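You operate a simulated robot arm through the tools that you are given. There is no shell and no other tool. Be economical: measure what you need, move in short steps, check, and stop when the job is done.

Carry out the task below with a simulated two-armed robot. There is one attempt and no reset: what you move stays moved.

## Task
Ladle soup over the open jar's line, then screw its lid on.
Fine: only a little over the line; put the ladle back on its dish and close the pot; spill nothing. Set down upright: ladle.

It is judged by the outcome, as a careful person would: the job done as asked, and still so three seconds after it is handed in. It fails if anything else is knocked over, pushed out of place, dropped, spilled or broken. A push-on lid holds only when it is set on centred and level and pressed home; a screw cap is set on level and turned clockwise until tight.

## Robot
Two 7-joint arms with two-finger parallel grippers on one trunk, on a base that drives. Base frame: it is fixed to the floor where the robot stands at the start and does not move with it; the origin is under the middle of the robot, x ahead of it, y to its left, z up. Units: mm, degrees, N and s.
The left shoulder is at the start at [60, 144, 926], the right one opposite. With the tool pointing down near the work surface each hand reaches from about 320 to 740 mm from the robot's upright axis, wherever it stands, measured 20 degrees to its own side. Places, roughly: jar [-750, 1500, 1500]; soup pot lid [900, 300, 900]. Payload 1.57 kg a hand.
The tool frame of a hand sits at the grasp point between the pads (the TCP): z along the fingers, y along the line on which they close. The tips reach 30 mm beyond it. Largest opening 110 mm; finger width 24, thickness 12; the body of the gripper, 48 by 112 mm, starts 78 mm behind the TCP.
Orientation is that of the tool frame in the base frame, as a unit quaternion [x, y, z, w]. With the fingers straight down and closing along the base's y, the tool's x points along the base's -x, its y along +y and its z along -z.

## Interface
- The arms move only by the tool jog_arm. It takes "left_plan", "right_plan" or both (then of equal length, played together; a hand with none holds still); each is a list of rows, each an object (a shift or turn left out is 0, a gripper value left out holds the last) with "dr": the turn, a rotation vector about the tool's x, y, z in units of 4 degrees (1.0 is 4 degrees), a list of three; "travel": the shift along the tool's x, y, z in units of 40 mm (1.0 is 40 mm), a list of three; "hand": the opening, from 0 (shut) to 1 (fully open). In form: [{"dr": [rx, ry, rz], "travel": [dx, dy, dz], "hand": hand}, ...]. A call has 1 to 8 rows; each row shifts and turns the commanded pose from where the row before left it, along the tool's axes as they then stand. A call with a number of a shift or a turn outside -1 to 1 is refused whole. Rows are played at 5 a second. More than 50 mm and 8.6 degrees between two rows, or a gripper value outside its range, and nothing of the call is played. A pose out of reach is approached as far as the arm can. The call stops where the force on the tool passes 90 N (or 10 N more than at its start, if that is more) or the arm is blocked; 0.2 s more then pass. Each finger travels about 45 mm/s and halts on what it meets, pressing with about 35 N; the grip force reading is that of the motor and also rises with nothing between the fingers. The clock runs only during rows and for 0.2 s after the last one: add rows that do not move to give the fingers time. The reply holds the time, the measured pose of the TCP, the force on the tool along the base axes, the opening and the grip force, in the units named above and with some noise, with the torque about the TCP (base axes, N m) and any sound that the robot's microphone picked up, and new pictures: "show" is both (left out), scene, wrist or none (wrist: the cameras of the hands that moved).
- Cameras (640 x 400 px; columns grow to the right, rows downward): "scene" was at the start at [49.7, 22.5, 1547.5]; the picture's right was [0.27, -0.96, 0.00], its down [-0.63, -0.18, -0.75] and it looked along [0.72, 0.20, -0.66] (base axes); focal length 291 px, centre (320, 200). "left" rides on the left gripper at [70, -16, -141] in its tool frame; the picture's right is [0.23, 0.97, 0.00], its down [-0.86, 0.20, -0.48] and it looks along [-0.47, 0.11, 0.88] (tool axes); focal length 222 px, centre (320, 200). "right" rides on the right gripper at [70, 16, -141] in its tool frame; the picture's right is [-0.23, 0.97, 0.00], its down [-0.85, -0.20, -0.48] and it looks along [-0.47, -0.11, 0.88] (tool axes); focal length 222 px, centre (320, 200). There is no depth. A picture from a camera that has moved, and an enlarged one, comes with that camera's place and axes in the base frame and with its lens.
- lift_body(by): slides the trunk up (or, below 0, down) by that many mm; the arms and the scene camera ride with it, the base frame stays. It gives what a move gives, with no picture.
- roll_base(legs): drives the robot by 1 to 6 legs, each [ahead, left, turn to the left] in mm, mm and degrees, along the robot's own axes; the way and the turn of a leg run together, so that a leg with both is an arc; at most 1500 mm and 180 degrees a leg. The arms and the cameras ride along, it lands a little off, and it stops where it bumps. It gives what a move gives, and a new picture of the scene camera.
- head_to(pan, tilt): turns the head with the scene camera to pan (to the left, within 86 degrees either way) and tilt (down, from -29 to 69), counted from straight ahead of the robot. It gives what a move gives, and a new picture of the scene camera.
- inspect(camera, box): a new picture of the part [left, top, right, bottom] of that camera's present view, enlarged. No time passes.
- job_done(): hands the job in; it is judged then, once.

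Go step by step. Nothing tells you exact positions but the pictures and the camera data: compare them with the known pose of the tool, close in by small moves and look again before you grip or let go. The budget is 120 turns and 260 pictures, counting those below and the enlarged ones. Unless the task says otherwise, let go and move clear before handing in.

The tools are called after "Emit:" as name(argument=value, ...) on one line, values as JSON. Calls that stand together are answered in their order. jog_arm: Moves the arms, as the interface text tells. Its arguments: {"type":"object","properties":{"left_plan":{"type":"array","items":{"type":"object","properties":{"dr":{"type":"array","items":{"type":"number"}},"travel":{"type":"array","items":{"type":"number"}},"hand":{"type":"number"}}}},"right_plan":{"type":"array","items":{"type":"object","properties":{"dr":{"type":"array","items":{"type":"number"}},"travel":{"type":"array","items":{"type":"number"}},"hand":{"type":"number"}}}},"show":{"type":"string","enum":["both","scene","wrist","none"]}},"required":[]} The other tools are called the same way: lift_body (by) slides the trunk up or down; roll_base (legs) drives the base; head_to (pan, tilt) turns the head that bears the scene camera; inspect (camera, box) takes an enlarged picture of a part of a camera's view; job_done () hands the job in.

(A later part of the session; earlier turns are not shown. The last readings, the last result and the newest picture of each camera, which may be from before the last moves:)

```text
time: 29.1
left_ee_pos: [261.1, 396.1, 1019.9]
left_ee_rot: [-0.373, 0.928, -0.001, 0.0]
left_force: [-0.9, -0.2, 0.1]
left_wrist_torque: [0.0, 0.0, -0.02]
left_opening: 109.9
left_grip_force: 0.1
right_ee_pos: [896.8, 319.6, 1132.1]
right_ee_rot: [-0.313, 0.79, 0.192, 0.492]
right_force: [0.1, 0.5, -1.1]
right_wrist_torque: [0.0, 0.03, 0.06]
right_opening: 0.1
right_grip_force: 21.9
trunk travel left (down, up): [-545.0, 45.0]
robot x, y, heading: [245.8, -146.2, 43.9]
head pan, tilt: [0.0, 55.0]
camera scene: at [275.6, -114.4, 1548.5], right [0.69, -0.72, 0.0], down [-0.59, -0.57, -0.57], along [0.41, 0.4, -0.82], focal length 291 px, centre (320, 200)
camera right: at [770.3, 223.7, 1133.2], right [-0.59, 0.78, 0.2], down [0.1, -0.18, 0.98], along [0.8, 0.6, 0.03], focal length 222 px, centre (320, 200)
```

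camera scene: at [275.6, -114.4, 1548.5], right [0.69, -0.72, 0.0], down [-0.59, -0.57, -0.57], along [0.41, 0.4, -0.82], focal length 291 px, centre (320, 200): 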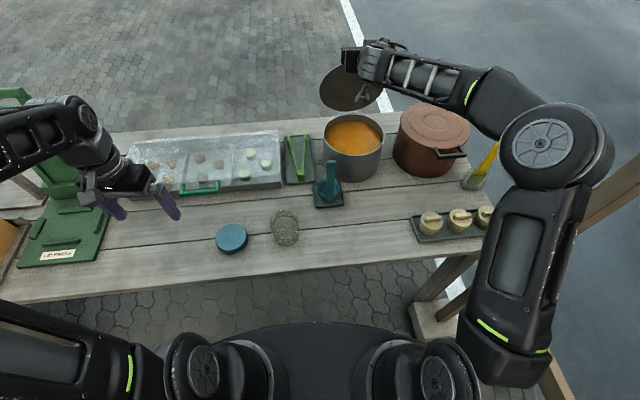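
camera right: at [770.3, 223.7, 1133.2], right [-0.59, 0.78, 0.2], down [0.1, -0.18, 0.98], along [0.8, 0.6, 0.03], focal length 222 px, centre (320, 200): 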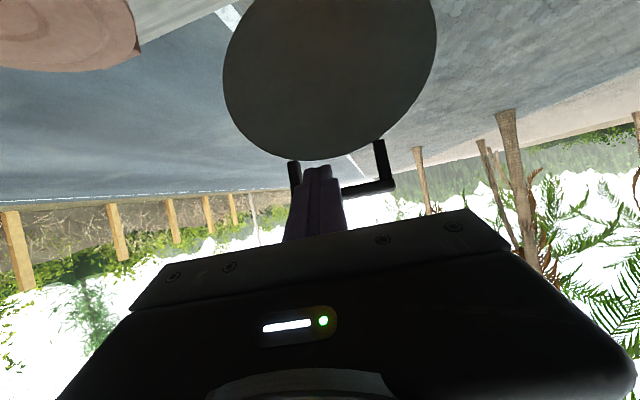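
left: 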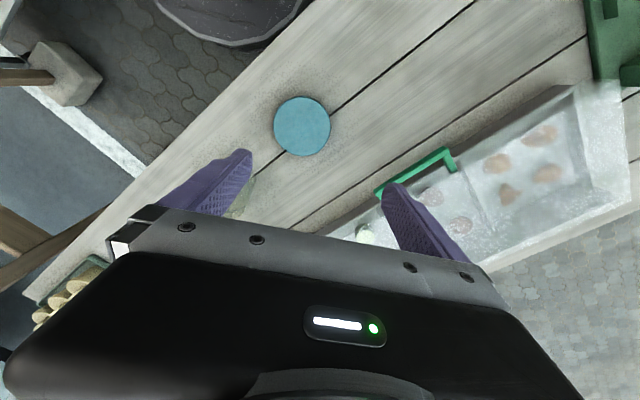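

Lid is near vertical. I'll push a bit further (to ~105°) along the arc.

Emit:
jog_arm(right_plan=[{"travel": [-0.4, 0.11, 0.61]}, {"travel": [-0.4, 0.11, 0.61]}, {"travel": [-0.25, 0.12, 0.5]}, {}], show="both")

```text
time: 30.1
left_ee_pos: [259.0, 391.3, 1022.6]
left_ee_rot: [-0.371, 0.928, 0.001, 0.002]
left_force: [0.2, 0.1, -0.2]
left_wrist_torque: [0.01, -0.01, 0.01]
left_opening: 110.0
left_grip_force: 0.0
right_ee_pos: [942.0, 373.5, 1139.1]
right_ee_rot: [-0.312, 0.792, 0.187, 0.489]
right_force: [-38.9, -53.4, -18.0]
right_wrist_torque: [-0.37, 0.76, -0.21]
right_opening: 0.1
right_grip_force: 21.5
trunk travel left (down, up): [-545.0, 45.0]
robot x, y, heading: [245.9, -142.8, 43.8]
head pan, tilt: [0.0, 55.0]
camera scene: at [270.3, -122.4, 1548.5], right [0.69, -0.72, 0.0], down [-0.59, -0.56, -0.58], along [0.42, 0.4, -0.82], focal length 291 px, centre (320, 200)
camera right: at [814.3, 279.6, 1140.9], right [-0.59, 0.79, 0.2], down [0.1, -0.17, 0.98], along [0.8, 0.59, 0.02], focal length 222 px, centre (320, 200)
```

scene: 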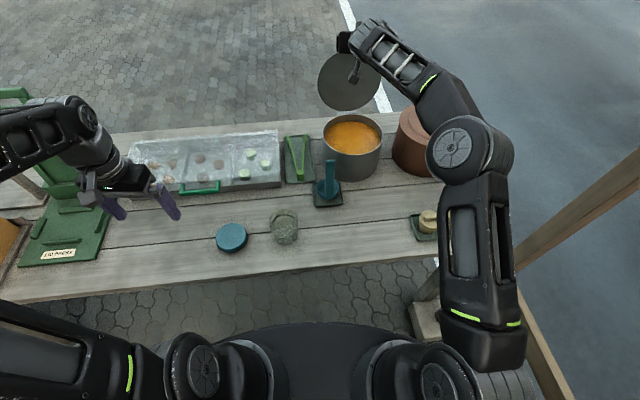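
right: 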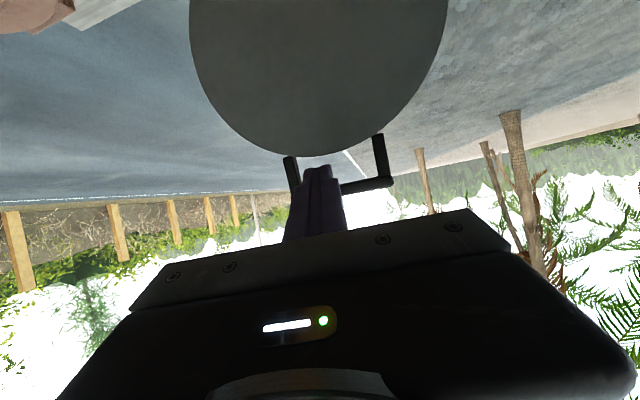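

The lid reached its stop (66 N). I'll ease back right away and see if it stays open.

Emit:
jog_arm(right_plan=[{"travel": [0.25, -0.1, -0.6]}, {"travel": [0.25, -0.1, -0.6]}, {"travel": [0, -0.1, -1]}, {}], show="both")

```text
time: 31.1
left_ee_pos: [262.4, 398.9, 1019.8]
left_ee_rot: [-0.372, 0.928, 0.0, 0.0]
left_force: [0.1, 0.1, 0.4]
left_wrist_torque: [0.02, 0.03, 0.0]
left_opening: 110.0
left_grip_force: 0.1
right_ee_pos: [889.6, 314.3, 1161.6]
right_ee_rot: [-0.314, 0.789, 0.192, 0.491]
right_force: [0.3, 0.2, -0.3]
right_wrist_torque: [0.01, 0.02, -0.02]
right_opening: 0.2
right_grip_force: 20.9
trunk travel left (down, up): [-545.0, 45.0]
robot x, y, heading: [248.3, -144.3, 43.9]
head pan, tilt: [0.0, 55.0]
camera scene: at [276.6, -113.1, 1548.5], right [0.69, -0.72, 0.0], down [-0.59, -0.57, -0.57], along [0.41, 0.4, -0.82], focal length 291 px, centre (320, 200)
camera right: at [762.7, 219.8, 1161.3], right [-0.59, 0.78, 0.2], down [0.1, -0.18, 0.98], along [0.8, 0.6, 0.03], focal length 222 px, centre (320, 200)
```

scene: 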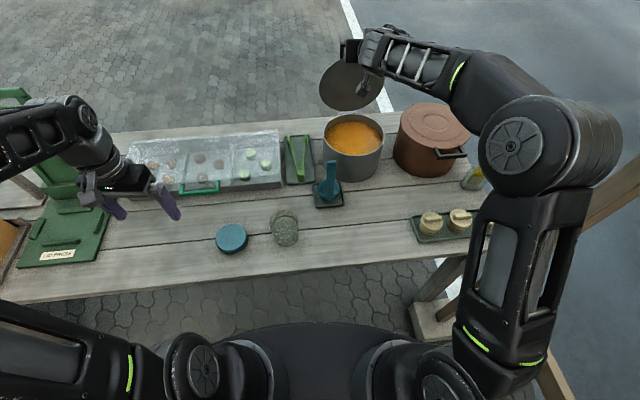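
right: 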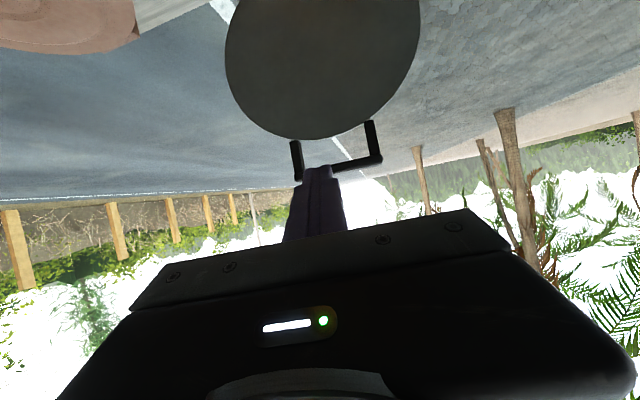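

Need to see if the lid stays by itself; I'll back off another 50 mm slowly.

Emit:
jog_arm(right_plan=[{"travel": [0.05, -0.1, -0.4]}, {"travel": [0.05, -0.1, -0.4]}, {"travel": [0.05, -0.1, -0.4]}, {}], show="both")

```text
time: 32.1
left_ee_pos: [262.1, 397.2, 1018.9]
left_ee_rot: [-0.372, 0.928, 0.0, -0.001]
left_force: [0.8, 0.3, 0.0]
left_wrist_torque: [-0.02, -0.01, -0.02]
left_opening: 110.0
left_grip_force: 0.1
right_ee_pos: [866.2, 272.9, 1174.4]
right_ee_rot: [-0.314, 0.79, 0.192, 0.491]
right_force: [0.0, -0.6, 0.5]
right_wrist_torque: [0.0, -0.01, 0.0]
right_opening: 0.0
right_grip_force: 21.0
trunk travel left (down, up): [-545.0, 45.0]
robot x, y, heading: [245.1, -140.6, 43.5]
head pan, tilt: [0.0, 55.0]
camera scene: at [275.7, -114.0, 1548.5], right [0.69, -0.72, 0.0], down [-0.59, -0.57, -0.57], along [0.41, 0.4, -0.82], focal length 291 px, centre (320, 200)
camera right: at [738.3, 178.8, 1176.4], right [-0.59, 0.78, 0.2], down [0.1, -0.18, 0.98], along [0.8, 0.6, 0.03], focal length 222 px, centre (320, 200)
```

scene: 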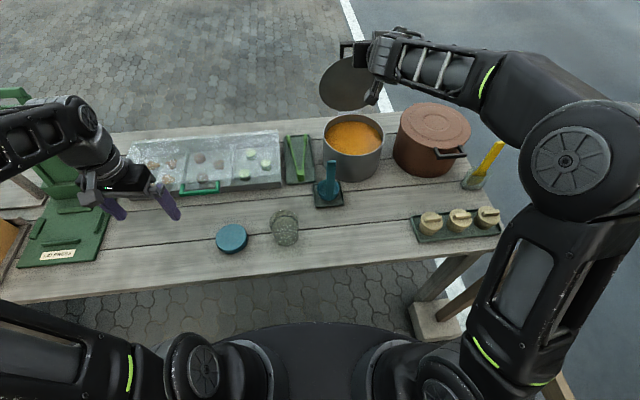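
right: 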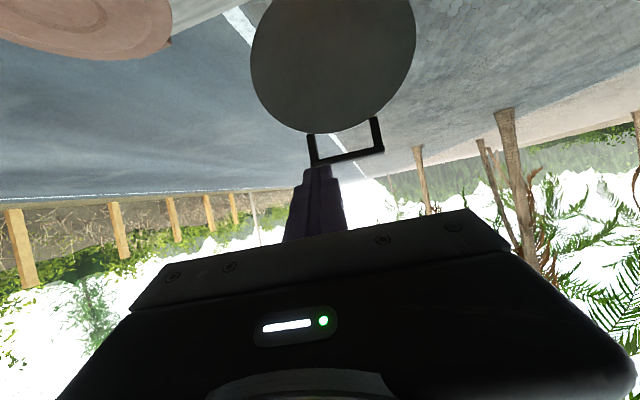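

The lid stands open by itself. Now I'll withdraw the right hand and swing it back to pointing down.

Emit:
jog_arm(right_plan=[{"travel": [0, 0, -1]}, {"travel": [0, 0, -1]}, {"dr": [0, 1, 0], "travel": [0.3, 0, -1], "hand": 1}, {"dr": [0, 1, 0], "travel": [0.5, 0, -0.5]}, {"dr": [0, 1, 0], "travel": [0.5, 0, 0]}, {"dr": [0, 1, 0], "travel": [0.5, 0, 0]}, {"dr": [0, 1, 0], "travel": [0.5, 0, 0]}, {"dr": [0, 1, 0], "travel": [0.5, 0, 0]}], show="none")

Emit:
jog_arm(right_plan=[{"dr": [0, 1, 0]}, {"dr": [0, 1, 0]}, {"dr": [0, 1, 0]}, {"dr": [0, 1, 0]}, {"dr": [0, 1, 0]}, {"dr": [0, 1, 0]}, {"dr": [0, 1, 0]}, {"dr": [0, 1, 0]}], show="none")

Emit:
roll_base(legs=[[70, 0, 0]])

Emit:
inspect(camera="right", box=[0, 0, 640, 400])

```text
time: 33.9
left_ee_pos: [261.7, 396.2, 1021.1]
left_ee_rot: [-0.372, 0.928, 0.0, 0.0]
left_force: [-0.3, 0.8, 0.1]
left_wrist_torque: [0.0, 0.0, -0.03]
left_opening: 110.1
left_grip_force: 0.1
right_ee_pos: [725.4, 142.3, 1150.9]
right_ee_rot: [-0.347, 0.874, 0.123, 0.316]
right_force: [0.2, -0.2, 0.2]
right_wrist_torque: [0.01, -0.01, 0.04]
right_opening: 110.3
right_grip_force: 0.0
trunk travel left (down, up): [-545.0, 45.0]
robot x, y, heading: [248.8, -143.3, 43.6]
head pan, tilt: [0.0, 55.0]
```

```text
time: 35.7
left_ee_pos: [262.1, 398.0, 1020.3]
left_ee_rot: [-0.372, 0.928, 0.001, 0.0]
left_force: [-0.3, -0.4, 0.6]
left_wrist_torque: [-0.05, 0.01, 0.03]
left_opening: 110.0
left_grip_force: 0.0
right_ee_pos: [724.9, 143.2, 1150.0]
right_ee_rot: [-0.367, 0.928, 0.022, 0.063]
right_force: [-0.9, 0.0, -0.2]
right_wrist_torque: [0.04, -0.04, -0.01]
right_opening: 110.0
right_grip_force: 0.0
trunk travel left (down, up): [-545.0, 45.0]
robot x, y, heading: [245.8, -139.7, 43.7]
head pan, tilt: [0.0, 55.0]
```

```text
time: 36.7
left_ee_pos: [312.1, 445.3, 1018.8]
left_ee_rot: [-0.372, 0.928, -0.001, -0.001]
left_force: [0.6, 0.4, -0.1]
left_wrist_torque: [-0.04, 0.04, 0.03]
left_opening: 110.1
left_grip_force: 0.0
right_ee_pos: [776.5, 190.1, 1150.7]
right_ee_rot: [-0.367, 0.928, 0.023, 0.062]
right_force: [-0.2, -0.4, 0.3]
right_wrist_torque: [-0.02, 0.06, 0.0]
right_opening: 110.1
right_grip_force: 0.1
trunk travel left (down, up): [-545.0, 45.0]
robot x, y, heading: [296.5, -95.6, 43.7]
head pan, tilt: [0.0, 55.0]
camera scene: at [327.2, -64.9, 1548.4], right [0.69, -0.72, 0.0], down [-0.59, -0.57, -0.57], along [0.41, 0.4, -0.82], focal length 291 px, centre (320, 200)
```

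scene: 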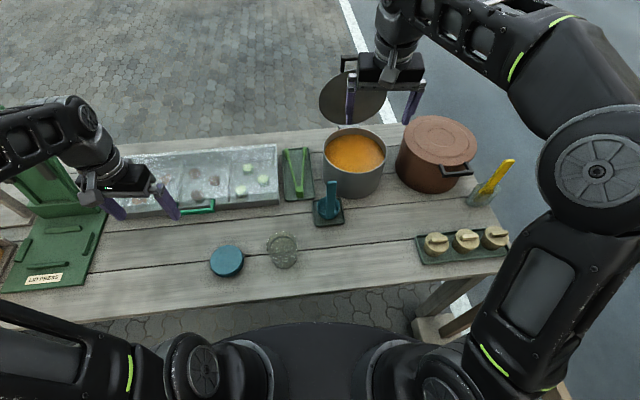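

```text
1.00 times, centred on (320, 200) of right (not enlarged: the box is as wide or as high as the picture)
camera zoom: at [700.4, 145.4, 1282.2], right [-0.5, 0.87, 0.03], down [0.71, 0.39, 0.59], along [0.5, 0.31, -0.81], focal length 222 px, centre (320, 200)
```

zoom: 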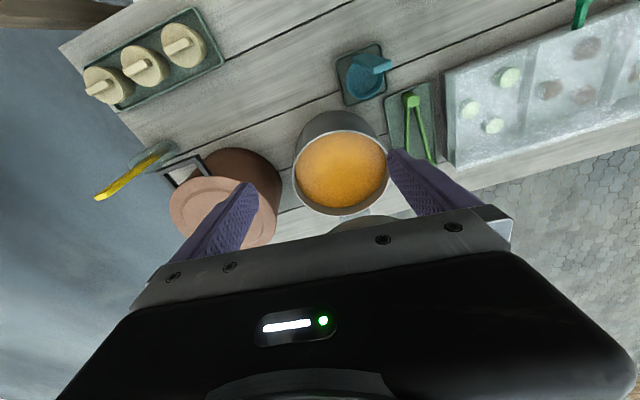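

Clear view of soup now. Zooming on the ladle, pot and jar for geometry.

Emit:
inspect(camera="scene", box=[290, 120, 400, 240])

Emit:
inspect(camera="scene", box=[200, 215, 320, 290])

Emit:
inspect(camera="right", box=[280, 20, 440, 220])

```text
3.33 times, centred on (345, 180) of scene
camera zoom: at [327.2, -64.9, 1548.4], right [0.69, -0.72, 0.0], down [-0.59, -0.57, -0.57], along [0.41, 0.4, -0.82], focal length 970 px, centre (237, 267)
```

zoom: 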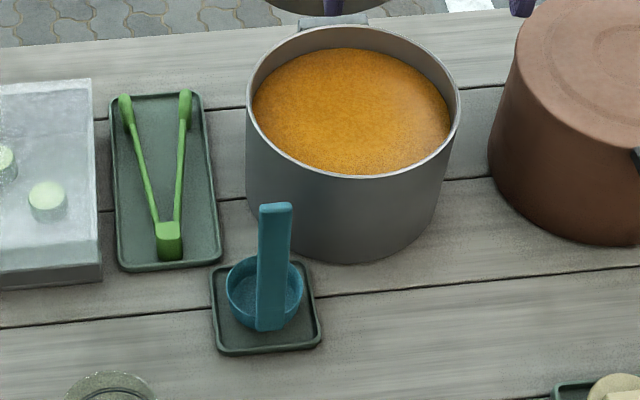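

```text
5.33 times, centred on (260, 252) of scene
camera zoom: at [327.2, -64.9, 1548.4], right [0.69, -0.72, 0.0], down [-0.59, -0.57, -0.57], along [0.41, 0.4, -0.82], focal length 1552 px, centre (640, -80)
```

zoom: 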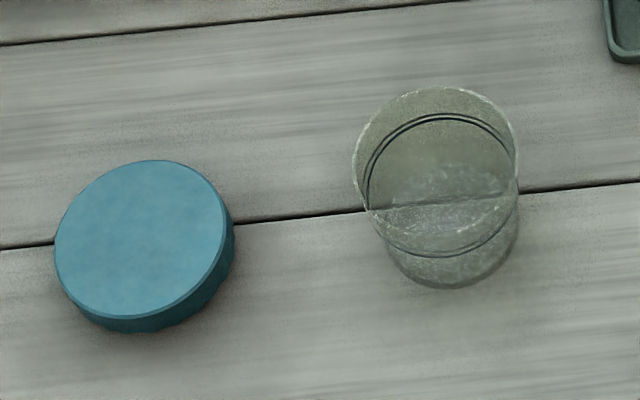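

```text
2.00 times, centred on (360, 120) of right
camera zoom: at [700.4, 145.4, 1282.2], right [-0.5, 0.87, 0.03], down [0.71, 0.39, 0.59], along [0.5, 0.31, -0.81], focal length 444 px, centre (240, 360)
```

zoom: 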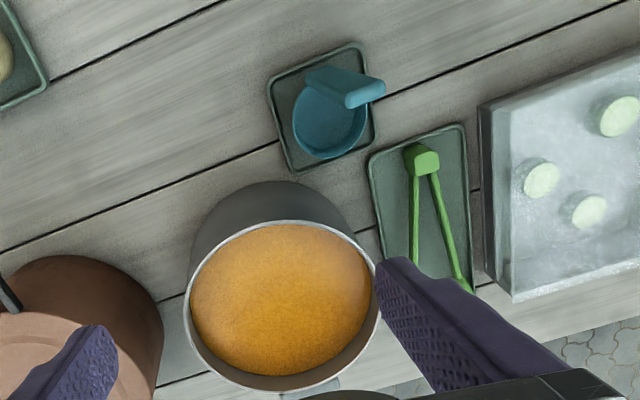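

Geometry: jar centre ≈[502,246], rim z≈853, line z≈823; ladle handle ≈[684,241], top z≈952, bowl ≈[701,261]; pot centre ≈[855,298], rim 908, soup ≈888. Before taking the ladle I'll test the pouring pose (tilting the right hand to point left over the jar) with an empty hand.

Emit:
jog_arm(right_plan=[{"dr": [0, 0.9, 0], "travel": [0.75, 0, 0], "hand": 0.3}, {"dr": [0, 0.9, 0], "travel": [0.75, 0, 0]}, {"travel": [0.8, 0.7, 0.5]}, {"travel": [0.8, 0.7, 0.5]}, {"travel": [0.8, 0.7, 0.5]}, {"travel": [0.8, 0.7, 0.5]}, {"dr": [-1, 0, 0], "travel": [0, 0.4, 0.4]}, {"dr": [-1, 0, 0], "travel": [0, 0.4, 0.4]}], show="none")

Emit:
jog_arm(right_plan=[{"dr": [-1, 0, 0]}, {"dr": [-1, 0, 0]}, {"dr": [-1, 0, 0]}, {"dr": [-1, 0, 0]}, {"dr": [-1, 0, 0]}, {"dr": [-1, 0, 0]}, {"dr": [-1, 0, 0]}, {"dr": [-1, 0, 0]}], show="none")

Emit:
jog_arm(right_plan=[{"dr": [-1, 0, 0]}, {"dr": [-1, 0, 0]}, {"dr": [-1, 0, 0]}, {"dr": [-1, 0, 0]}, {"dr": [-1, 0, 0]}, {"dr": [-1, 0, 0]}, {"dr": [-1, 0, 0]}, {"dr": [-1, 0, 0]}], show="scene")

```text
time: 38.5
left_ee_pos: [312.4, 445.6, 1019.6]
left_ee_rot: [-0.371, 0.929, 0.0, 0.0]
left_force: [0.5, 0.3, -0.1]
left_wrist_torque: [0.0, 0.01, 0.0]
left_opening: 109.9
left_grip_force: 0.1
right_ee_pos: [554.9, 182.1, 1033.0]
right_ee_rot: [-0.367, 0.928, 0.064, -0.02]
right_force: [-0.3, 0.1, 0.4]
right_wrist_torque: [0.0, 0.01, -0.01]
right_opening: 33.0
right_grip_force: 0.0
right hand out of reach, approached as far as the arm can: row 2
trunk travel left (down, up): [-545.0, 45.0]
robot x, y, heading: [295.9, -94.6, 43.5]
head pan, tilt: [0.0, 55.0]
```

```text
time: 40.3
left_ee_pos: [312.3, 445.2, 1019.9]
left_ee_rot: [-0.372, 0.928, 0.0, 0.001]
left_force: [-0.1, 1.1, -0.1]
left_wrist_torque: [0.01, 0.01, -0.02]
left_opening: 110.1
left_grip_force: 0.1
right_ee_pos: [555.5, 184.2, 1033.7]
right_ee_rot: [-0.346, 0.874, 0.318, -0.122]
right_force: [-0.1, 0.7, -0.2]
right_wrist_torque: [0.02, -0.01, -0.03]
right_opening: 33.1
right_grip_force: 0.0
trunk travel left (down, up): [-545.0, 45.0]
robot x, y, heading: [296.9, -95.5, 43.7]
head pan, tilt: [0.0, 55.0]
```

```text
time: 42.1
left_ee_pos: [313.4, 446.3, 1019.7]
left_ee_rot: [-0.371, 0.929, 0.0, 0.0]
left_force: [0.8, 0.0, -0.9]
left_wrist_torque: [0.0, -0.02, -0.01]
left_opening: 110.0
left_grip_force: 0.1
right_ee_pos: [555.1, 182.5, 1034.3]
right_ee_rot: [-0.3, 0.753, 0.547, -0.212]
right_force: [-0.5, 0.0, 0.7]
right_wrist_torque: [0.0, 0.0, 0.0]
right_opening: 33.3
right_grip_force: 0.1
trunk travel left (down, up): [-545.0, 45.0]
robot x, y, heading: [294.9, -93.4, 43.6]
head pan, tilt: [0.0, 55.0]
camera scene: at [326.1, -66.2, 1548.5], right [0.69, -0.72, 0.0], down [-0.59, -0.57, -0.57], along [0.41, 0.4, -0.82], focal length 291 px, centre (320, 200)
```

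scene: 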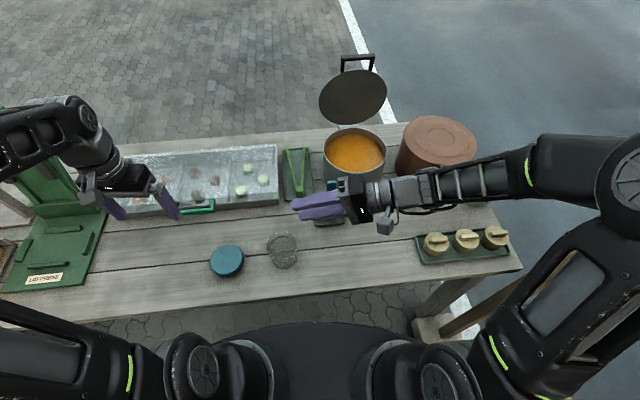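

Tilt of 72° is reachable. Testing the lower pouring height (−90 mm) too.

Emit:
jog_arm(right_plan=[{"travel": [0, -0.7, 0.23]}, {"travel": [0, -0.7, 0.23]}, {"travel": [0, -0.7, 0.23]}, {}], show="scene")

```text
time: 43.1
left_ee_pos: [312.1, 445.2, 1019.7]
left_ee_rot: [-0.373, 0.928, 0.0, 0.0]
left_force: [0.1, 0.1, -0.2]
left_wrist_torque: [-0.01, -0.04, 0.05]
left_opening: 110.1
left_grip_force: 0.1
right_ee_pos: [556.2, 182.1, 946.7]
right_ee_rot: [-0.299, 0.752, 0.547, -0.212]
right_force: [-0.1, 0.6, 0.8]
right_wrist_torque: [0.02, 0.0, 0.0]
right_opening: 33.1
right_grip_force: 0.1
trunk travel left (down, up): [-545.0, 45.0]
robot x, y, heading: [300.1, -94.1, 43.9]
head pan, tilt: [0.0, 55.0]
camera scene: at [325.4, -66.5, 1548.5], right [0.69, -0.72, 0.0], down [-0.59, -0.57, -0.57], along [0.42, 0.4, -0.82], focal length 291 px, centre (320, 200)
```

scene: 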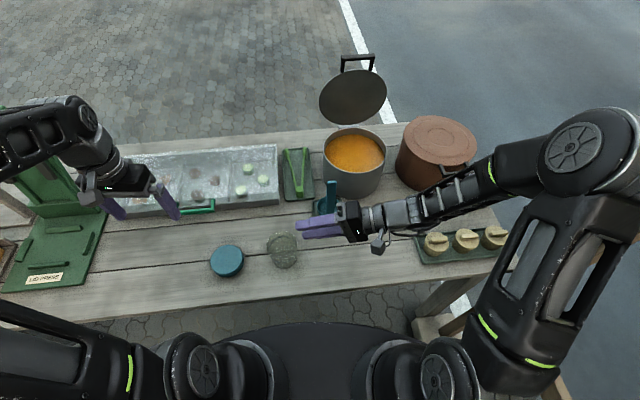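

Good. Now back up, untilt and go above the ladle handle.

Emit:
jog_arm(right_plan=[{"travel": [0, 0.8, -0.26]}, {"travel": [0, 0.8, -0.26]}, {"travel": [0, 0.8, -0.26]}, {"dr": [1, 0, 0], "hand": 0.8}, {"dr": [1, 0, 0]}, {"dr": [1, 0, 0]}, {"dr": [1, 0, 0]}, {"dr": [1, 0, 0]}], show="none")

Emit:
jog_arm(right_plan=[{"dr": [1, 0, 0]}, {"dr": [1, 0, 0]}, {"dr": [1, 0, 0]}, {"dr": [1, 0, 0]}, {"dr": [1, 0, 0]}, {"dr": [1, 0, 0]}, {"dr": [1, 0, 0]}, {"dr": [1, 0, 0]}], show="none")

Emit:
jog_arm(right_plan=[{"dr": [1, 0, 0]}, {"dr": [1, 0, 0]}, {"dr": [1, 0, 0]}, {"dr": [1, 0, 0]}, {"dr": [1, 0, 0]}, {}], show="wrist")

```text
time: 44.9
left_ee_pos: [313.5, 443.5, 1020.6]
left_ee_rot: [-0.372, 0.928, 0.0, 0.0]
left_force: [-0.5, 0.1, 0.3]
left_wrist_torque: [0.03, 0.0, 0.01]
left_opening: 110.0
left_grip_force: 0.0
right_ee_pos: [554.3, 183.2, 1047.3]
right_ee_rot: [-0.332, 0.837, 0.406, -0.156]
right_force: [0.4, 0.3, 0.2]
right_wrist_torque: [0.02, 0.03, -0.03]
right_opening: 88.0
right_grip_force: 0.1
trunk travel left (down, up): [-545.0, 45.0]
robot x, y, heading: [300.1, -97.5, 43.4]
head pan, tilt: [0.0, 55.0]
```

```text
time: 46.7
left_ee_pos: [311.8, 446.0, 1019.2]
left_ee_rot: [-0.371, 0.929, 0.0, 0.001]
left_force: [0.6, 0.3, -0.7]
left_wrist_torque: [-0.01, 0.02, -0.03]
left_opening: 110.0
left_grip_force: 0.1
right_ee_pos: [554.2, 183.0, 1047.3]
right_ee_rot: [-0.361, 0.917, 0.16, -0.058]
right_force: [0.2, -0.5, 0.1]
right_wrist_torque: [0.01, -0.02, 0.02]
right_opening: 88.2
right_grip_force: 0.1
trunk travel left (down, up): [-545.0, 45.0]
robot x, y, heading: [294.1, -92.9, 43.7]
head pan, tilt: [0.0, 55.0]
```

```text
time: 48.1
left_ee_pos: [312.9, 444.3, 1019.5]
left_ee_rot: [-0.371, 0.929, 0.0, 0.0]
left_force: [-0.1, 0.8, -0.2]
left_wrist_torque: [0.0, -0.01, -0.04]
left_opening: 110.0
left_grip_force: 0.1
right_ee_pos: [555.2, 183.3, 1047.2]
right_ee_rot: [-0.366, 0.93, -0.001, 0.005]
right_force: [0.0, 0.4, 0.1]
right_wrist_torque: [-0.02, 0.02, -0.02]
right_opening: 88.2
right_grip_force: 0.0
trunk travel left (down, up): [-545.0, 45.0]
robot x, y, heading: [299.7, -94.1, 43.9]
head pan, tilt: [0.0, 55.0]
camera right: at [490.6, 148.7, 1188.2], right [-0.5, 0.87, 0.0], down [0.76, 0.44, 0.49], along [0.42, 0.24, -0.87], focal length 222 px, centre (320, 200)
```

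right: 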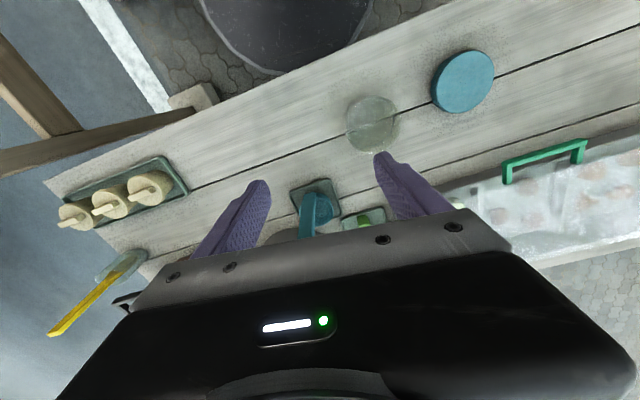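

Now moving over the ladle handle.

Emit:
jog_arm(right_plan=[{"travel": [-0.84, -0.285, 0]}, {"travel": [-0.84, -0.285, 0]}, {"travel": [-0.84, -0.285, 0]}, {"travel": [-0.82, -0.28, 0]}, {}], show="both")

Emit:
inspect(camera="scene", box=[280, 140, 400, 240])

```text
time: 49.3
left_ee_pos: [312.3, 444.6, 1018.7]
left_ee_rot: [-0.372, 0.928, 0.0, 0.0]
left_force: [0.7, 0.2, -0.4]
left_wrist_torque: [0.0, -0.01, -0.02]
left_opening: 109.8
left_grip_force: 0.0
right_ee_pos: [684.2, 239.7, 1047.8]
right_ee_rot: [-0.366, 0.93, -0.001, 0.005]
right_force: [-1.0, -0.9, 0.4]
right_wrist_torque: [0.01, -0.02, 0.02]
right_opening: 87.9
right_grip_force: 0.0
trunk travel left (down, up): [-545.0, 45.0]
robot x, y, heading: [296.0, -97.0, 43.6]
head pan, tilt: [0.0, 55.0]
camera scene: at [325.5, -66.5, 1548.5], right [0.69, -0.72, 0.0], down [-0.59, -0.57, -0.57], along [0.42, 0.4, -0.82], focal length 291 px, centre (320, 200)
camera right: at [619.8, 205.5, 1189.9], right [-0.5, 0.87, 0.0], down [0.76, 0.44, 0.49], along [0.42, 0.24, -0.87], focal length 222 px, centre (320, 200)
```

scene: 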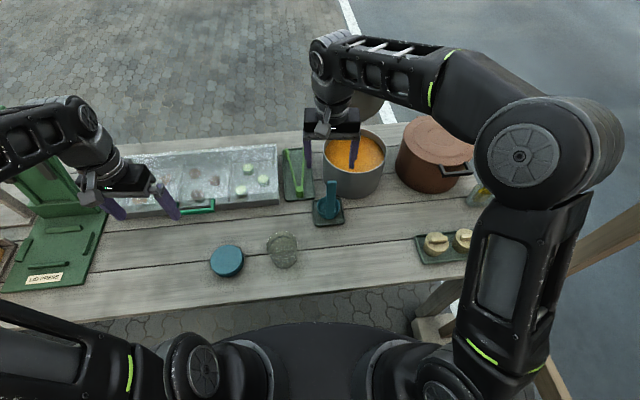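
right: 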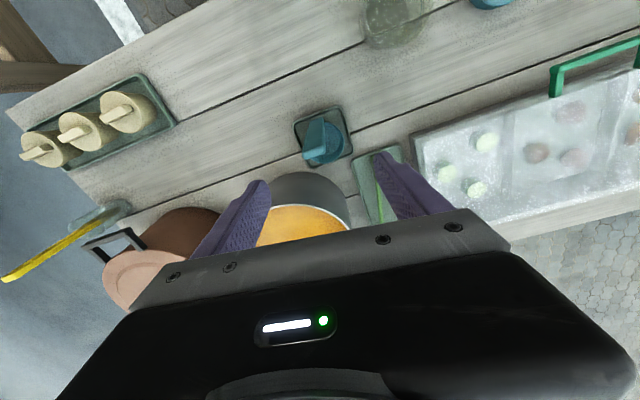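

```text
4.00 times, centred on (340, 190) of scene
camera zoom: at [325.5, -66.5, 1548.5], right [0.69, -0.72, 0.0], down [-0.59, -0.57, -0.57], along [0.42, 0.4, -0.82], focal length 1164 px, centre (240, 240)
```

zoom: 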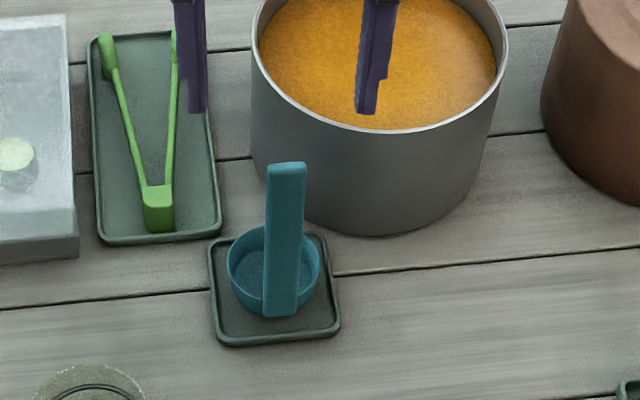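

Emit:
inspect(camera="right", box=[270, 90, 390, 190])

```text
4.00 times, centred on (330, 140) of right
camera zoom: at [619.8, 205.5, 1189.9], right [-0.5, 0.87, 0.0], down [0.76, 0.44, 0.49], along [0.42, 0.24, -0.87], focal length 888 px, centre (280, 440)
```

zoom: 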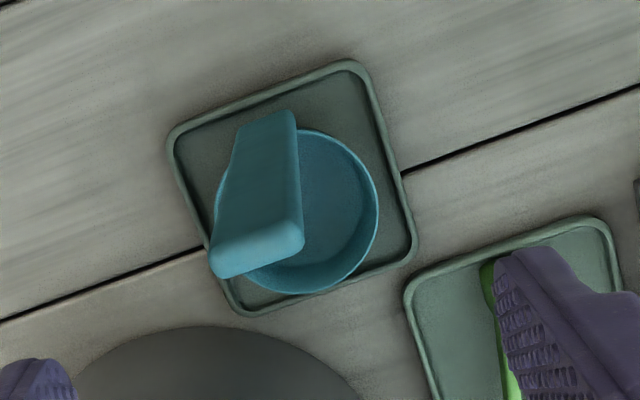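

The handle is turned about 9° relative to my fingers. I'll yaw to match, center, and descend around it.

Emit:
jog_arm(right_plan=[{"dr": [0, 0, -1], "travel": [-0.1, -0.1, 0]}, {"dr": [0, 0, -1]}, {"dr": [0, 0, -0.2], "travel": [0, 0, 0.8]}, {"travel": [0, 0, 0.85]}, {"travel": [0, 0, 0.85]}, {"travel": [0, 0, 0.85]}, {}], show="wrist")

Emit:
inspect(camera="scene", box=[280, 140, 400, 240])

```text
time: 50.9
left_ee_pos: [312.0, 443.7, 1018.9]
left_ee_rot: [-0.371, 0.929, -0.001, 0.0]
left_force: [-0.2, -0.3, 0.8]
left_wrist_torque: [0.0, 0.03, -0.01]
left_opening: 110.0
left_grip_force: 0.1
right_ee_pos: [689.8, 241.8, 914.2]
right_ee_rot: [-0.436, 0.9, 0.0, 0.005]
right_force: [-0.7, -0.5, 0.2]
right_wrist_torque: [0.02, -0.04, 0.0]
right_opening: 88.1
right_grip_force: 0.0
trunk travel left (down, up): [-545.0, 45.0]
robot x, y, heading: [296.0, -93.7, 43.8]
head pan, tilt: [0.0, 55.0]
camera right: at [632.6, 198.0, 1056.0], right [-0.62, 0.78, 0.0], down [0.68, 0.55, 0.49], along [0.38, 0.3, -0.87], focal length 222 px, centre (320, 200)
```

right: 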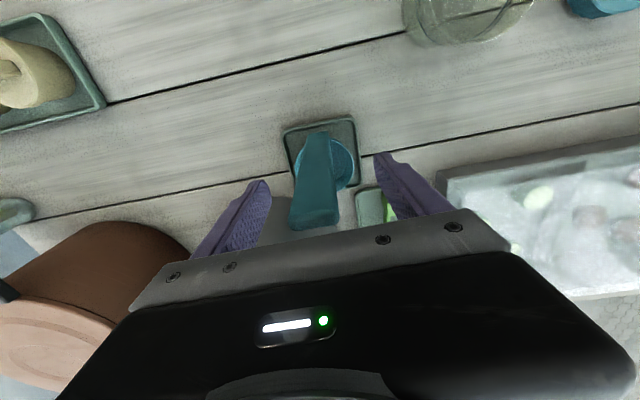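

```text
4.00 times, centred on (340, 190) of scene
camera zoom: at [325.7, -66.4, 1548.5], right [0.69, -0.72, 0.0], down [-0.59, -0.57, -0.57], along [0.41, 0.4, -0.82], focal length 1164 px, centre (240, 240)
```

zoom: 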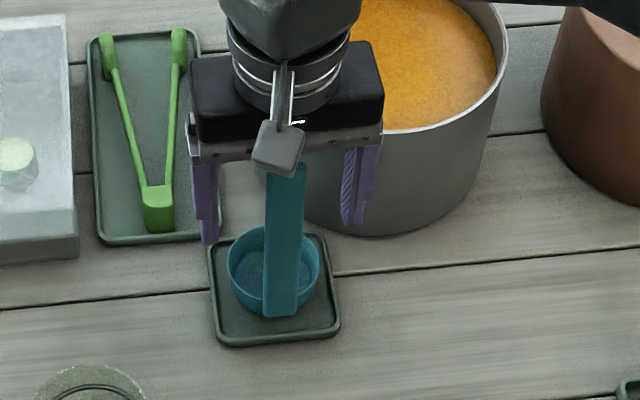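

The handle is centred between the fingers. Closing the grip.

Emit:
jog_arm(right_plan=[{"hand": 0.35}, {"hand": 0.3}, {"hand": 0.2}, {"hand": 0.1}, {"hand": 0.1}, {"hand": 0.1}], show="wrist")

Emit:
inspect(camera="scene", box=[280, 140, 400, 240])

```text
time: 52.3
left_ee_pos: [312.4, 445.2, 1019.0]
left_ee_rot: [-0.372, 0.928, 0.0, 0.0]
left_force: [0.5, -0.6, 0.5]
left_wrist_torque: [-0.01, -0.02, 0.01]
left_opening: 110.0
left_grip_force: 0.0
right_ee_pos: [690.6, 242.3, 914.7]
right_ee_rot: [-0.436, 0.9, -0.001, 0.005]
right_force: [0.2, 0.6, -0.1]
right_wrist_torque: [0.02, 0.09, 0.02]
right_opening: 25.7
right_grip_force: 32.8
trunk travel left (down, up): [-545.0, 45.0]
robot x, y, heading: [296.9, -93.2, 43.7]
head pan, tilt: [0.0, 55.0]
camera right: at [632.6, 198.3, 1056.4], right [-0.63, 0.78, 0.0], down [0.68, 0.55, 0.49], along [0.38, 0.3, -0.87], focal length 222 px, centre (320, 200)
```

right: 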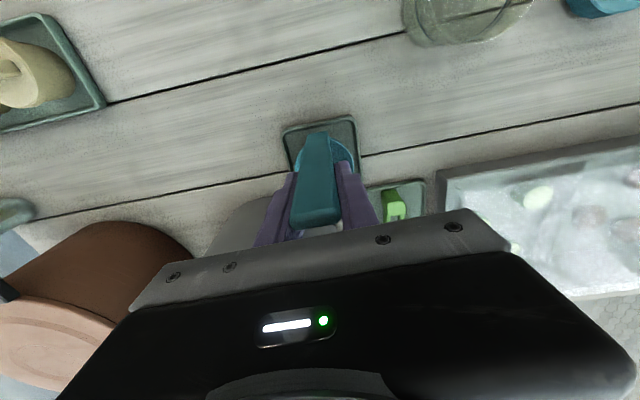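

```text
4.00 times, centred on (340, 190) of scene
camera zoom: at [325.8, -66.2, 1548.5], right [0.69, -0.72, 0.0], down [-0.59, -0.57, -0.57], along [0.41, 0.4, -0.82], focal length 1164 px, centre (240, 240)
```

zoom: 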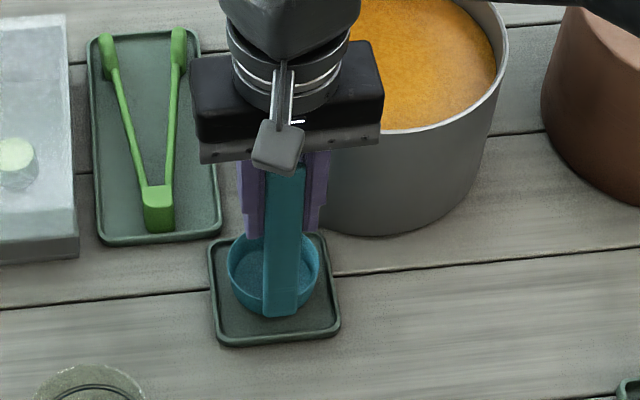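

Ladle gripped (25.7 mm). Lifting straight up 176 mm.

Emit:
jog_arm(right_plan=[{"travel": [0, 0, -0.4]}, {"travel": [0, 0, -1]}, {"travel": [0, 0, -1]}, {"travel": [0, 0, -1]}, {"travel": [0, 0, -1]}, {}], show="scene")

Emit:
jog_arm(right_plan=[{"travel": [-0.66, -0.585, 0]}, {"travel": [-0.66, -0.585, 0]}, {"travel": [-0.66, -0.585, 0]}, {"travel": [-0.66, -0.585, 0]}, {}], show="both")

```text
time: 53.7
left_ee_pos: [313.7, 444.7, 1019.8]
left_ee_rot: [-0.371, 0.929, 0.0, 0.0]
left_force: [-0.5, 0.6, 1.0]
left_wrist_torque: [-0.01, 0.01, -0.01]
left_opening: 110.0
left_grip_force: 0.1
right_ee_pos: [692.7, 241.3, 1089.9]
right_ee_rot: [-0.437, 0.9, -0.002, 0.005]
right_force: [-0.1, -0.1, -1.5]
right_wrist_torque: [-0.02, 0.03, 0.0]
right_opening: 25.9
right_grip_force: 35.0
trunk travel left (down, up): [-545.0, 45.0]
robot x, y, heading: [299.5, -96.3, 43.8]
head pan, tilt: [0.0, 55.0]
camera scene: at [326.0, -66.0, 1548.5], right [0.69, -0.72, 0.0], down [-0.59, -0.57, -0.57], along [0.41, 0.4, -0.82], focal length 291 px, centre (320, 200)
```

scene: 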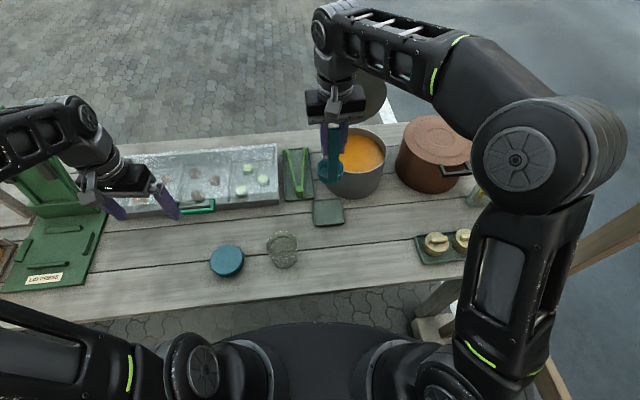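

```text
time: 54.9
left_ee_pos: [312.9, 445.4, 1018.8]
left_ee_rot: [-0.372, 0.928, 0.0, 0.0]
left_force: [-0.1, 0.1, 0.8]
left_wrist_torque: [0.04, 0.06, 0.01]
left_opening: 110.0
left_grip_force: 0.0
right_ee_pos: [737.2, 249.8, 1090.0]
right_ee_rot: [-0.436, 0.9, -0.002, 0.006]
right_force: [0.3, -0.5, -0.6]
right_wrist_torque: [-0.04, 0.0, 0.0]
right_opening: 25.6
right_grip_force: 35.0
right hand out of reach, approached as far as the arm can: row 2, 3, 4
trunk travel left (down, up): [-545.0, 45.0]
robot x, y, heading: [297.4, -95.3, 43.9]
head pan, tilt: [0.0, 55.0]
camera scene: at [326.0, -66.0, 1548.5], right [0.69, -0.72, 0.0], down [-0.59, -0.57, -0.57], along [0.41, 0.4, -0.82], focal length 291 px, centre (320, 200)
camera right: at [679.3, 206.0, 1231.9], right [-0.62, 0.78, 0.0], down [0.68, 0.55, 0.49], along [0.38, 0.3, -0.87], focal length 222 px, centre (320, 200)
```

scene: 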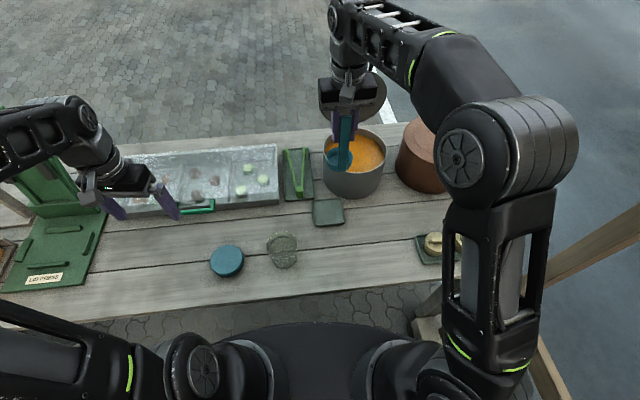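
right: 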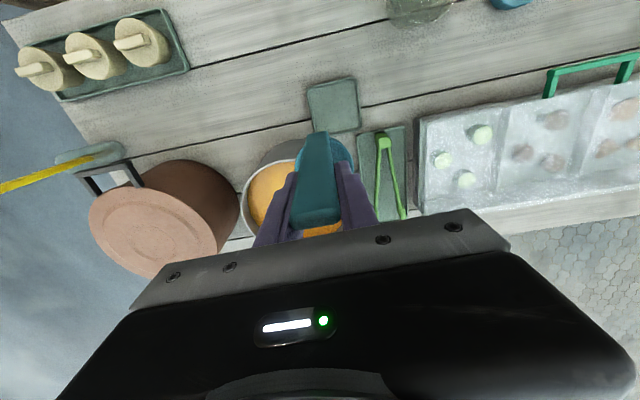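

Out of reach at this trunk height; I'll raise the trunk 45 mm, then lower the hand and continue to the pot.

Emit:
lift_body(by=45)

Emit:
jog_arm(right_plan=[{"travel": [0, 0, 0.8]}, {"travel": [0, 0, 0.7]}, {"travel": [-0.6, -0.52, 0]}, {"travel": [-0.6, -0.52, 0]}, {"travel": [-0.58, -0.52, 0]}, {}], show="both")

```text
time: 55.8
left_ee_pos: [312.2, 444.6, 1064.7]
left_ee_rot: [-0.371, 0.929, 0.0, 0.001]
left_force: [-0.6, 0.1, -0.4]
left_wrist_torque: [0.0, -0.04, 0.0]
left_opening: 109.9
left_grip_force: 0.0
right_ee_pos: [738.0, 250.3, 1135.8]
right_ee_rot: [-0.437, 0.899, -0.001, 0.006]
right_force: [-0.3, -0.4, -2.0]
right_wrist_torque: [-0.03, 0.03, 0.02]
right_opening: 25.8
right_grip_force: 34.9
trunk travel left (down, up): [-590.0, 0.0]
robot x, y, heading: [297.3, -96.4, 43.9]
head pan, tilt: [0.0, 55.0]
```

```text
time: 57.2
left_ee_pos: [312.4, 444.1, 1064.3]
left_ee_rot: [-0.372, 0.928, 0.0, 0.0]
left_force: [-0.4, 0.3, 0.7]
left_wrist_torque: [-0.01, 0.01, 0.04]
left_opening: 109.8
left_grip_force: 0.0
right_ee_pos: [821.9, 267.1, 1079.6]
right_ee_rot: [-0.436, 0.9, -0.001, 0.005]
right_force: [-0.2, 0.4, -1.5]
right_wrist_torque: [0.01, 0.02, 0.02]
right_opening: 25.7
right_grip_force: 34.5
right hand out of reach, approached as far as the arm can: row 5
trunk travel left (down, up): [-590.0, 0.0]
robot x, y, heading: [293.1, -94.2, 43.8]
head pan, tilt: [0.0, 55.0]
camera scene: at [325.8, -66.1, 1593.5], right [0.69, -0.72, 0.0], down [-0.59, -0.57, -0.57], along [0.41, 0.4, -0.82], focal length 291 px, centre (320, 200)
camera right: at [763.0, 221.8, 1220.1], right [-0.63, 0.78, 0.0], down [0.68, 0.55, 0.49], along [0.38, 0.3, -0.87], focal length 222 px, centre (320, 200)
```

scene: 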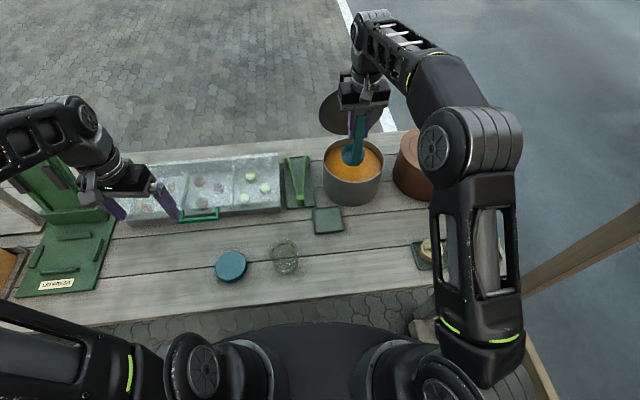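
right: 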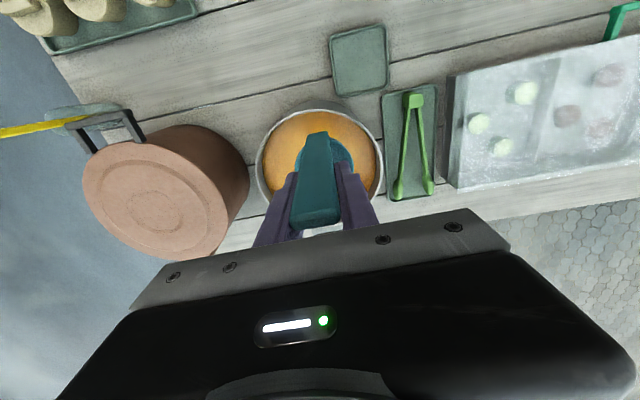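

Bowl is over the soup. Lowering, slowly at the end.

Emit:
jog_arm(right_plan=[{"travel": [0, 0, 0.4]}, {"travel": [0, 0, 0.4]}, {"travel": [0, 0, 0.3]}, {"travel": [0, 0, 0.2]}, {"travel": [0, 0, 0.15]}, {"travel": [0, 0, 0.15]}, {"travel": [0, 0, 0.15]}, {"travel": [0, 0, 0.15]}], show="none")

Emit:
inspect(camera="scene", box=[310, 110, 400, 220])

Emit:
inspect(camera="right", box=[220, 60, 440, 240])

```text
time: 59.0
left_ee_pos: [313.3, 444.2, 1065.1]
left_ee_rot: [-0.371, 0.929, -0.001, 0.0]
left_force: [-0.7, 0.1, -0.2]
left_wrist_torque: [0.01, -0.02, -0.01]
left_opening: 109.8
left_grip_force: 0.1
right_ee_pos: [823.4, 266.0, 999.3]
right_ee_rot: [-0.437, 0.899, -0.001, 0.005]
right_force: [-0.8, 0.1, -1.6]
right_wrist_torque: [-0.03, 0.0, -0.02]
right_opening: 25.7
right_grip_force: 34.9
trunk travel left (down, up): [-590.0, 0.0]
robot x, y, heading: [294.9, -98.4, 43.9]
head pan, tilt: [0.0, 55.0]
```

```text
3.64 times, centred on (355, 165) of scene
camera zoom: at [326.1, -66.1, 1593.5], right [0.69, -0.72, 0.0], down [-0.59, -0.57, -0.57], along [0.41, 0.4, -0.82], focal length 1058 px, centre (193, 327)
```

zoom: 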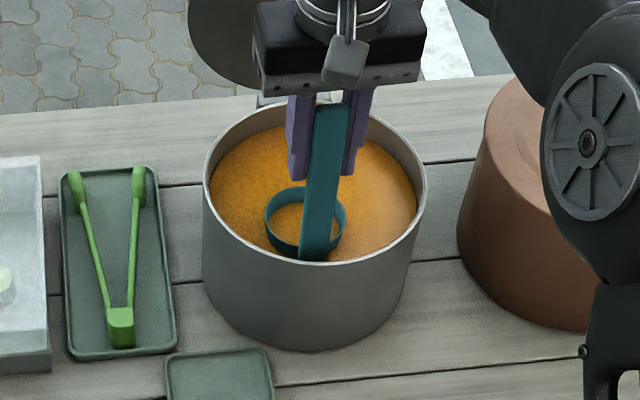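

```text
2.22 times, centred on (330, 150) of right
camera zoom: at [764.4, 222.5, 1141.1], right [-0.62, 0.78, 0.0], down [0.68, 0.55, 0.49], along [0.38, 0.3, -0.87], focal length 494 px, centre (298, 311)
```

zoom: 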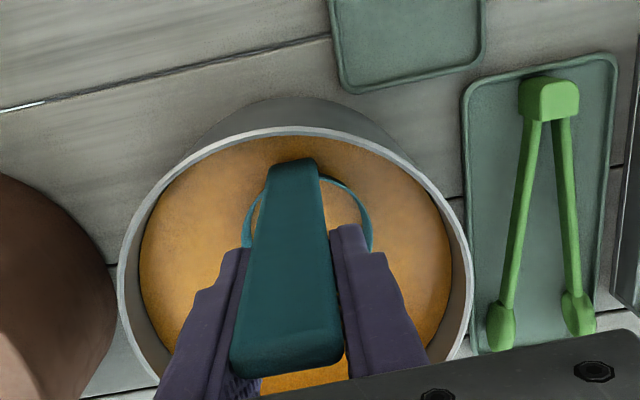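

The bowl is partly immersed, rim about 15 mm above the surface. Lowering 26 mm more to fill it.

Emit:
jog_arm(right_plan=[{"travel": [0, 0, 0.15]}, {"travel": [0, 0, 0.15]}, {"travel": [0, 0, 0.15]}, {"travel": [0, 0, 0.2]}, {}, {}, {}], show="none")

Emit:
inspect(camera="scene", box=[310, 110, 400, 220])

```text
time: 60.6
left_ee_pos: [313.1, 445.2, 1064.8]
left_ee_rot: [-0.371, 0.929, 0.001, 0.001]
left_force: [0.2, -0.5, -0.4]
left_wrist_torque: [-0.02, -0.01, 0.0]
left_opening: 109.6
left_grip_force: 0.0
right_ee_pos: [821.2, 266.9, 973.9]
right_ee_rot: [-0.437, 0.899, -0.001, 0.005]
right_force: [-0.1, -0.3, -2.0]
right_wrist_torque: [-0.05, 0.02, 0.03]
right_opening: 25.7
right_grip_force: 35.0
trunk travel left (down, up): [-590.0, 0.0]
robot x, y, heading: [297.5, -94.6, 43.8]
head pan, tilt: [0.0, 55.0]
```

```text
3.64 times, centred on (355, 165) of scene
camera zoom: at [326.0, -66.0, 1593.5], right [0.69, -0.72, 0.0], down [-0.59, -0.57, -0.57], along [0.41, 0.4, -0.82], focal length 1058 px, centre (193, 327)
```

zoom: 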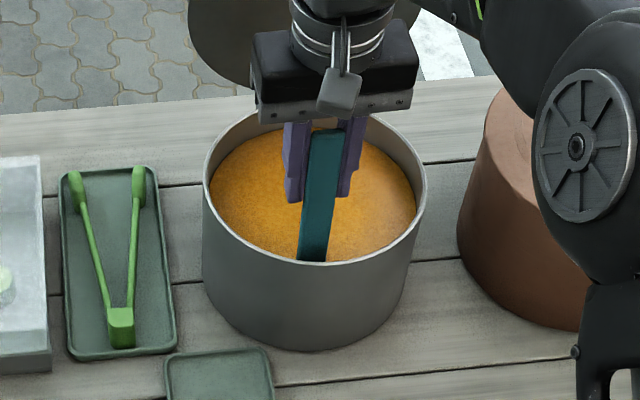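

Submerged. Raising slowly.

Emit:
jog_arm(right_plan=[{"travel": [0, 0, -0.15]}, {"travel": [0, 0, -0.2]}, {"travel": [0, 0, -0.2]}, {"travel": [0, 0, -0.3]}, {"travel": [0, 0, -0.4]}, {"travel": [0, 0, -0.5]}, {"travel": [0, 0, -0.5]}, {"travel": [0, 0, -0.3]}], show="none")

Emit:
inspect(camera="scene", box=[310, 90, 400, 200])

Emit:
inspect(camera="right", box=[220, 60, 440, 240])

```text
time: 62.4
left_ee_pos: [312.6, 445.0, 1064.5]
left_ee_rot: [-0.371, 0.929, 0.001, 0.0]
left_force: [0.3, -0.6, -0.2]
left_wrist_torque: [0.03, -0.01, -0.01]
left_opening: 109.7
left_grip_force: 0.0
right_ee_pos: [820.7, 265.7, 1076.4]
right_ee_rot: [-0.437, 0.899, 0.0, 0.005]
right_force: [0.1, 0.1, -1.5]
right_wrist_torque: [-0.03, -0.01, -0.07]
right_opening: 25.8
right_grip_force: 35.4
trunk travel left (down, up): [-590.0, 0.0]
robot x, y, heading: [300.7, -94.5, 44.0]
head pan, tilt: [0.0, 55.0]
```

```text
3.64 times, centred on (355, 145) of scene
camera zoom: at [326.0, -66.1, 1593.5], right [0.69, -0.72, 0.0], down [-0.59, -0.57, -0.57], along [0.41, 0.4, -0.82], focal length 1058 px, centre (193, 400)
```

zoom: 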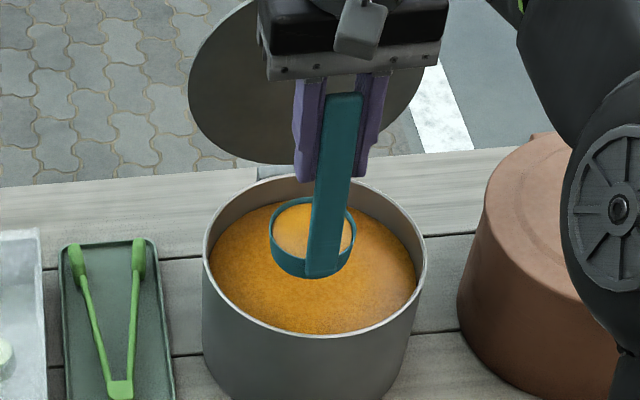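

```text
2.22 times, centred on (330, 150) of right
camera zoom: at [763.0, 222.0, 1218.0], right [-0.63, 0.78, 0.0], down [0.68, 0.55, 0.49], along [0.38, 0.3, -0.87], focal length 494 px, centre (298, 311)
```

zoom: 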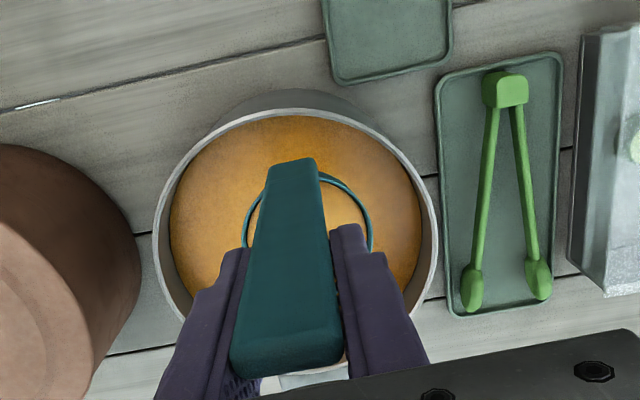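

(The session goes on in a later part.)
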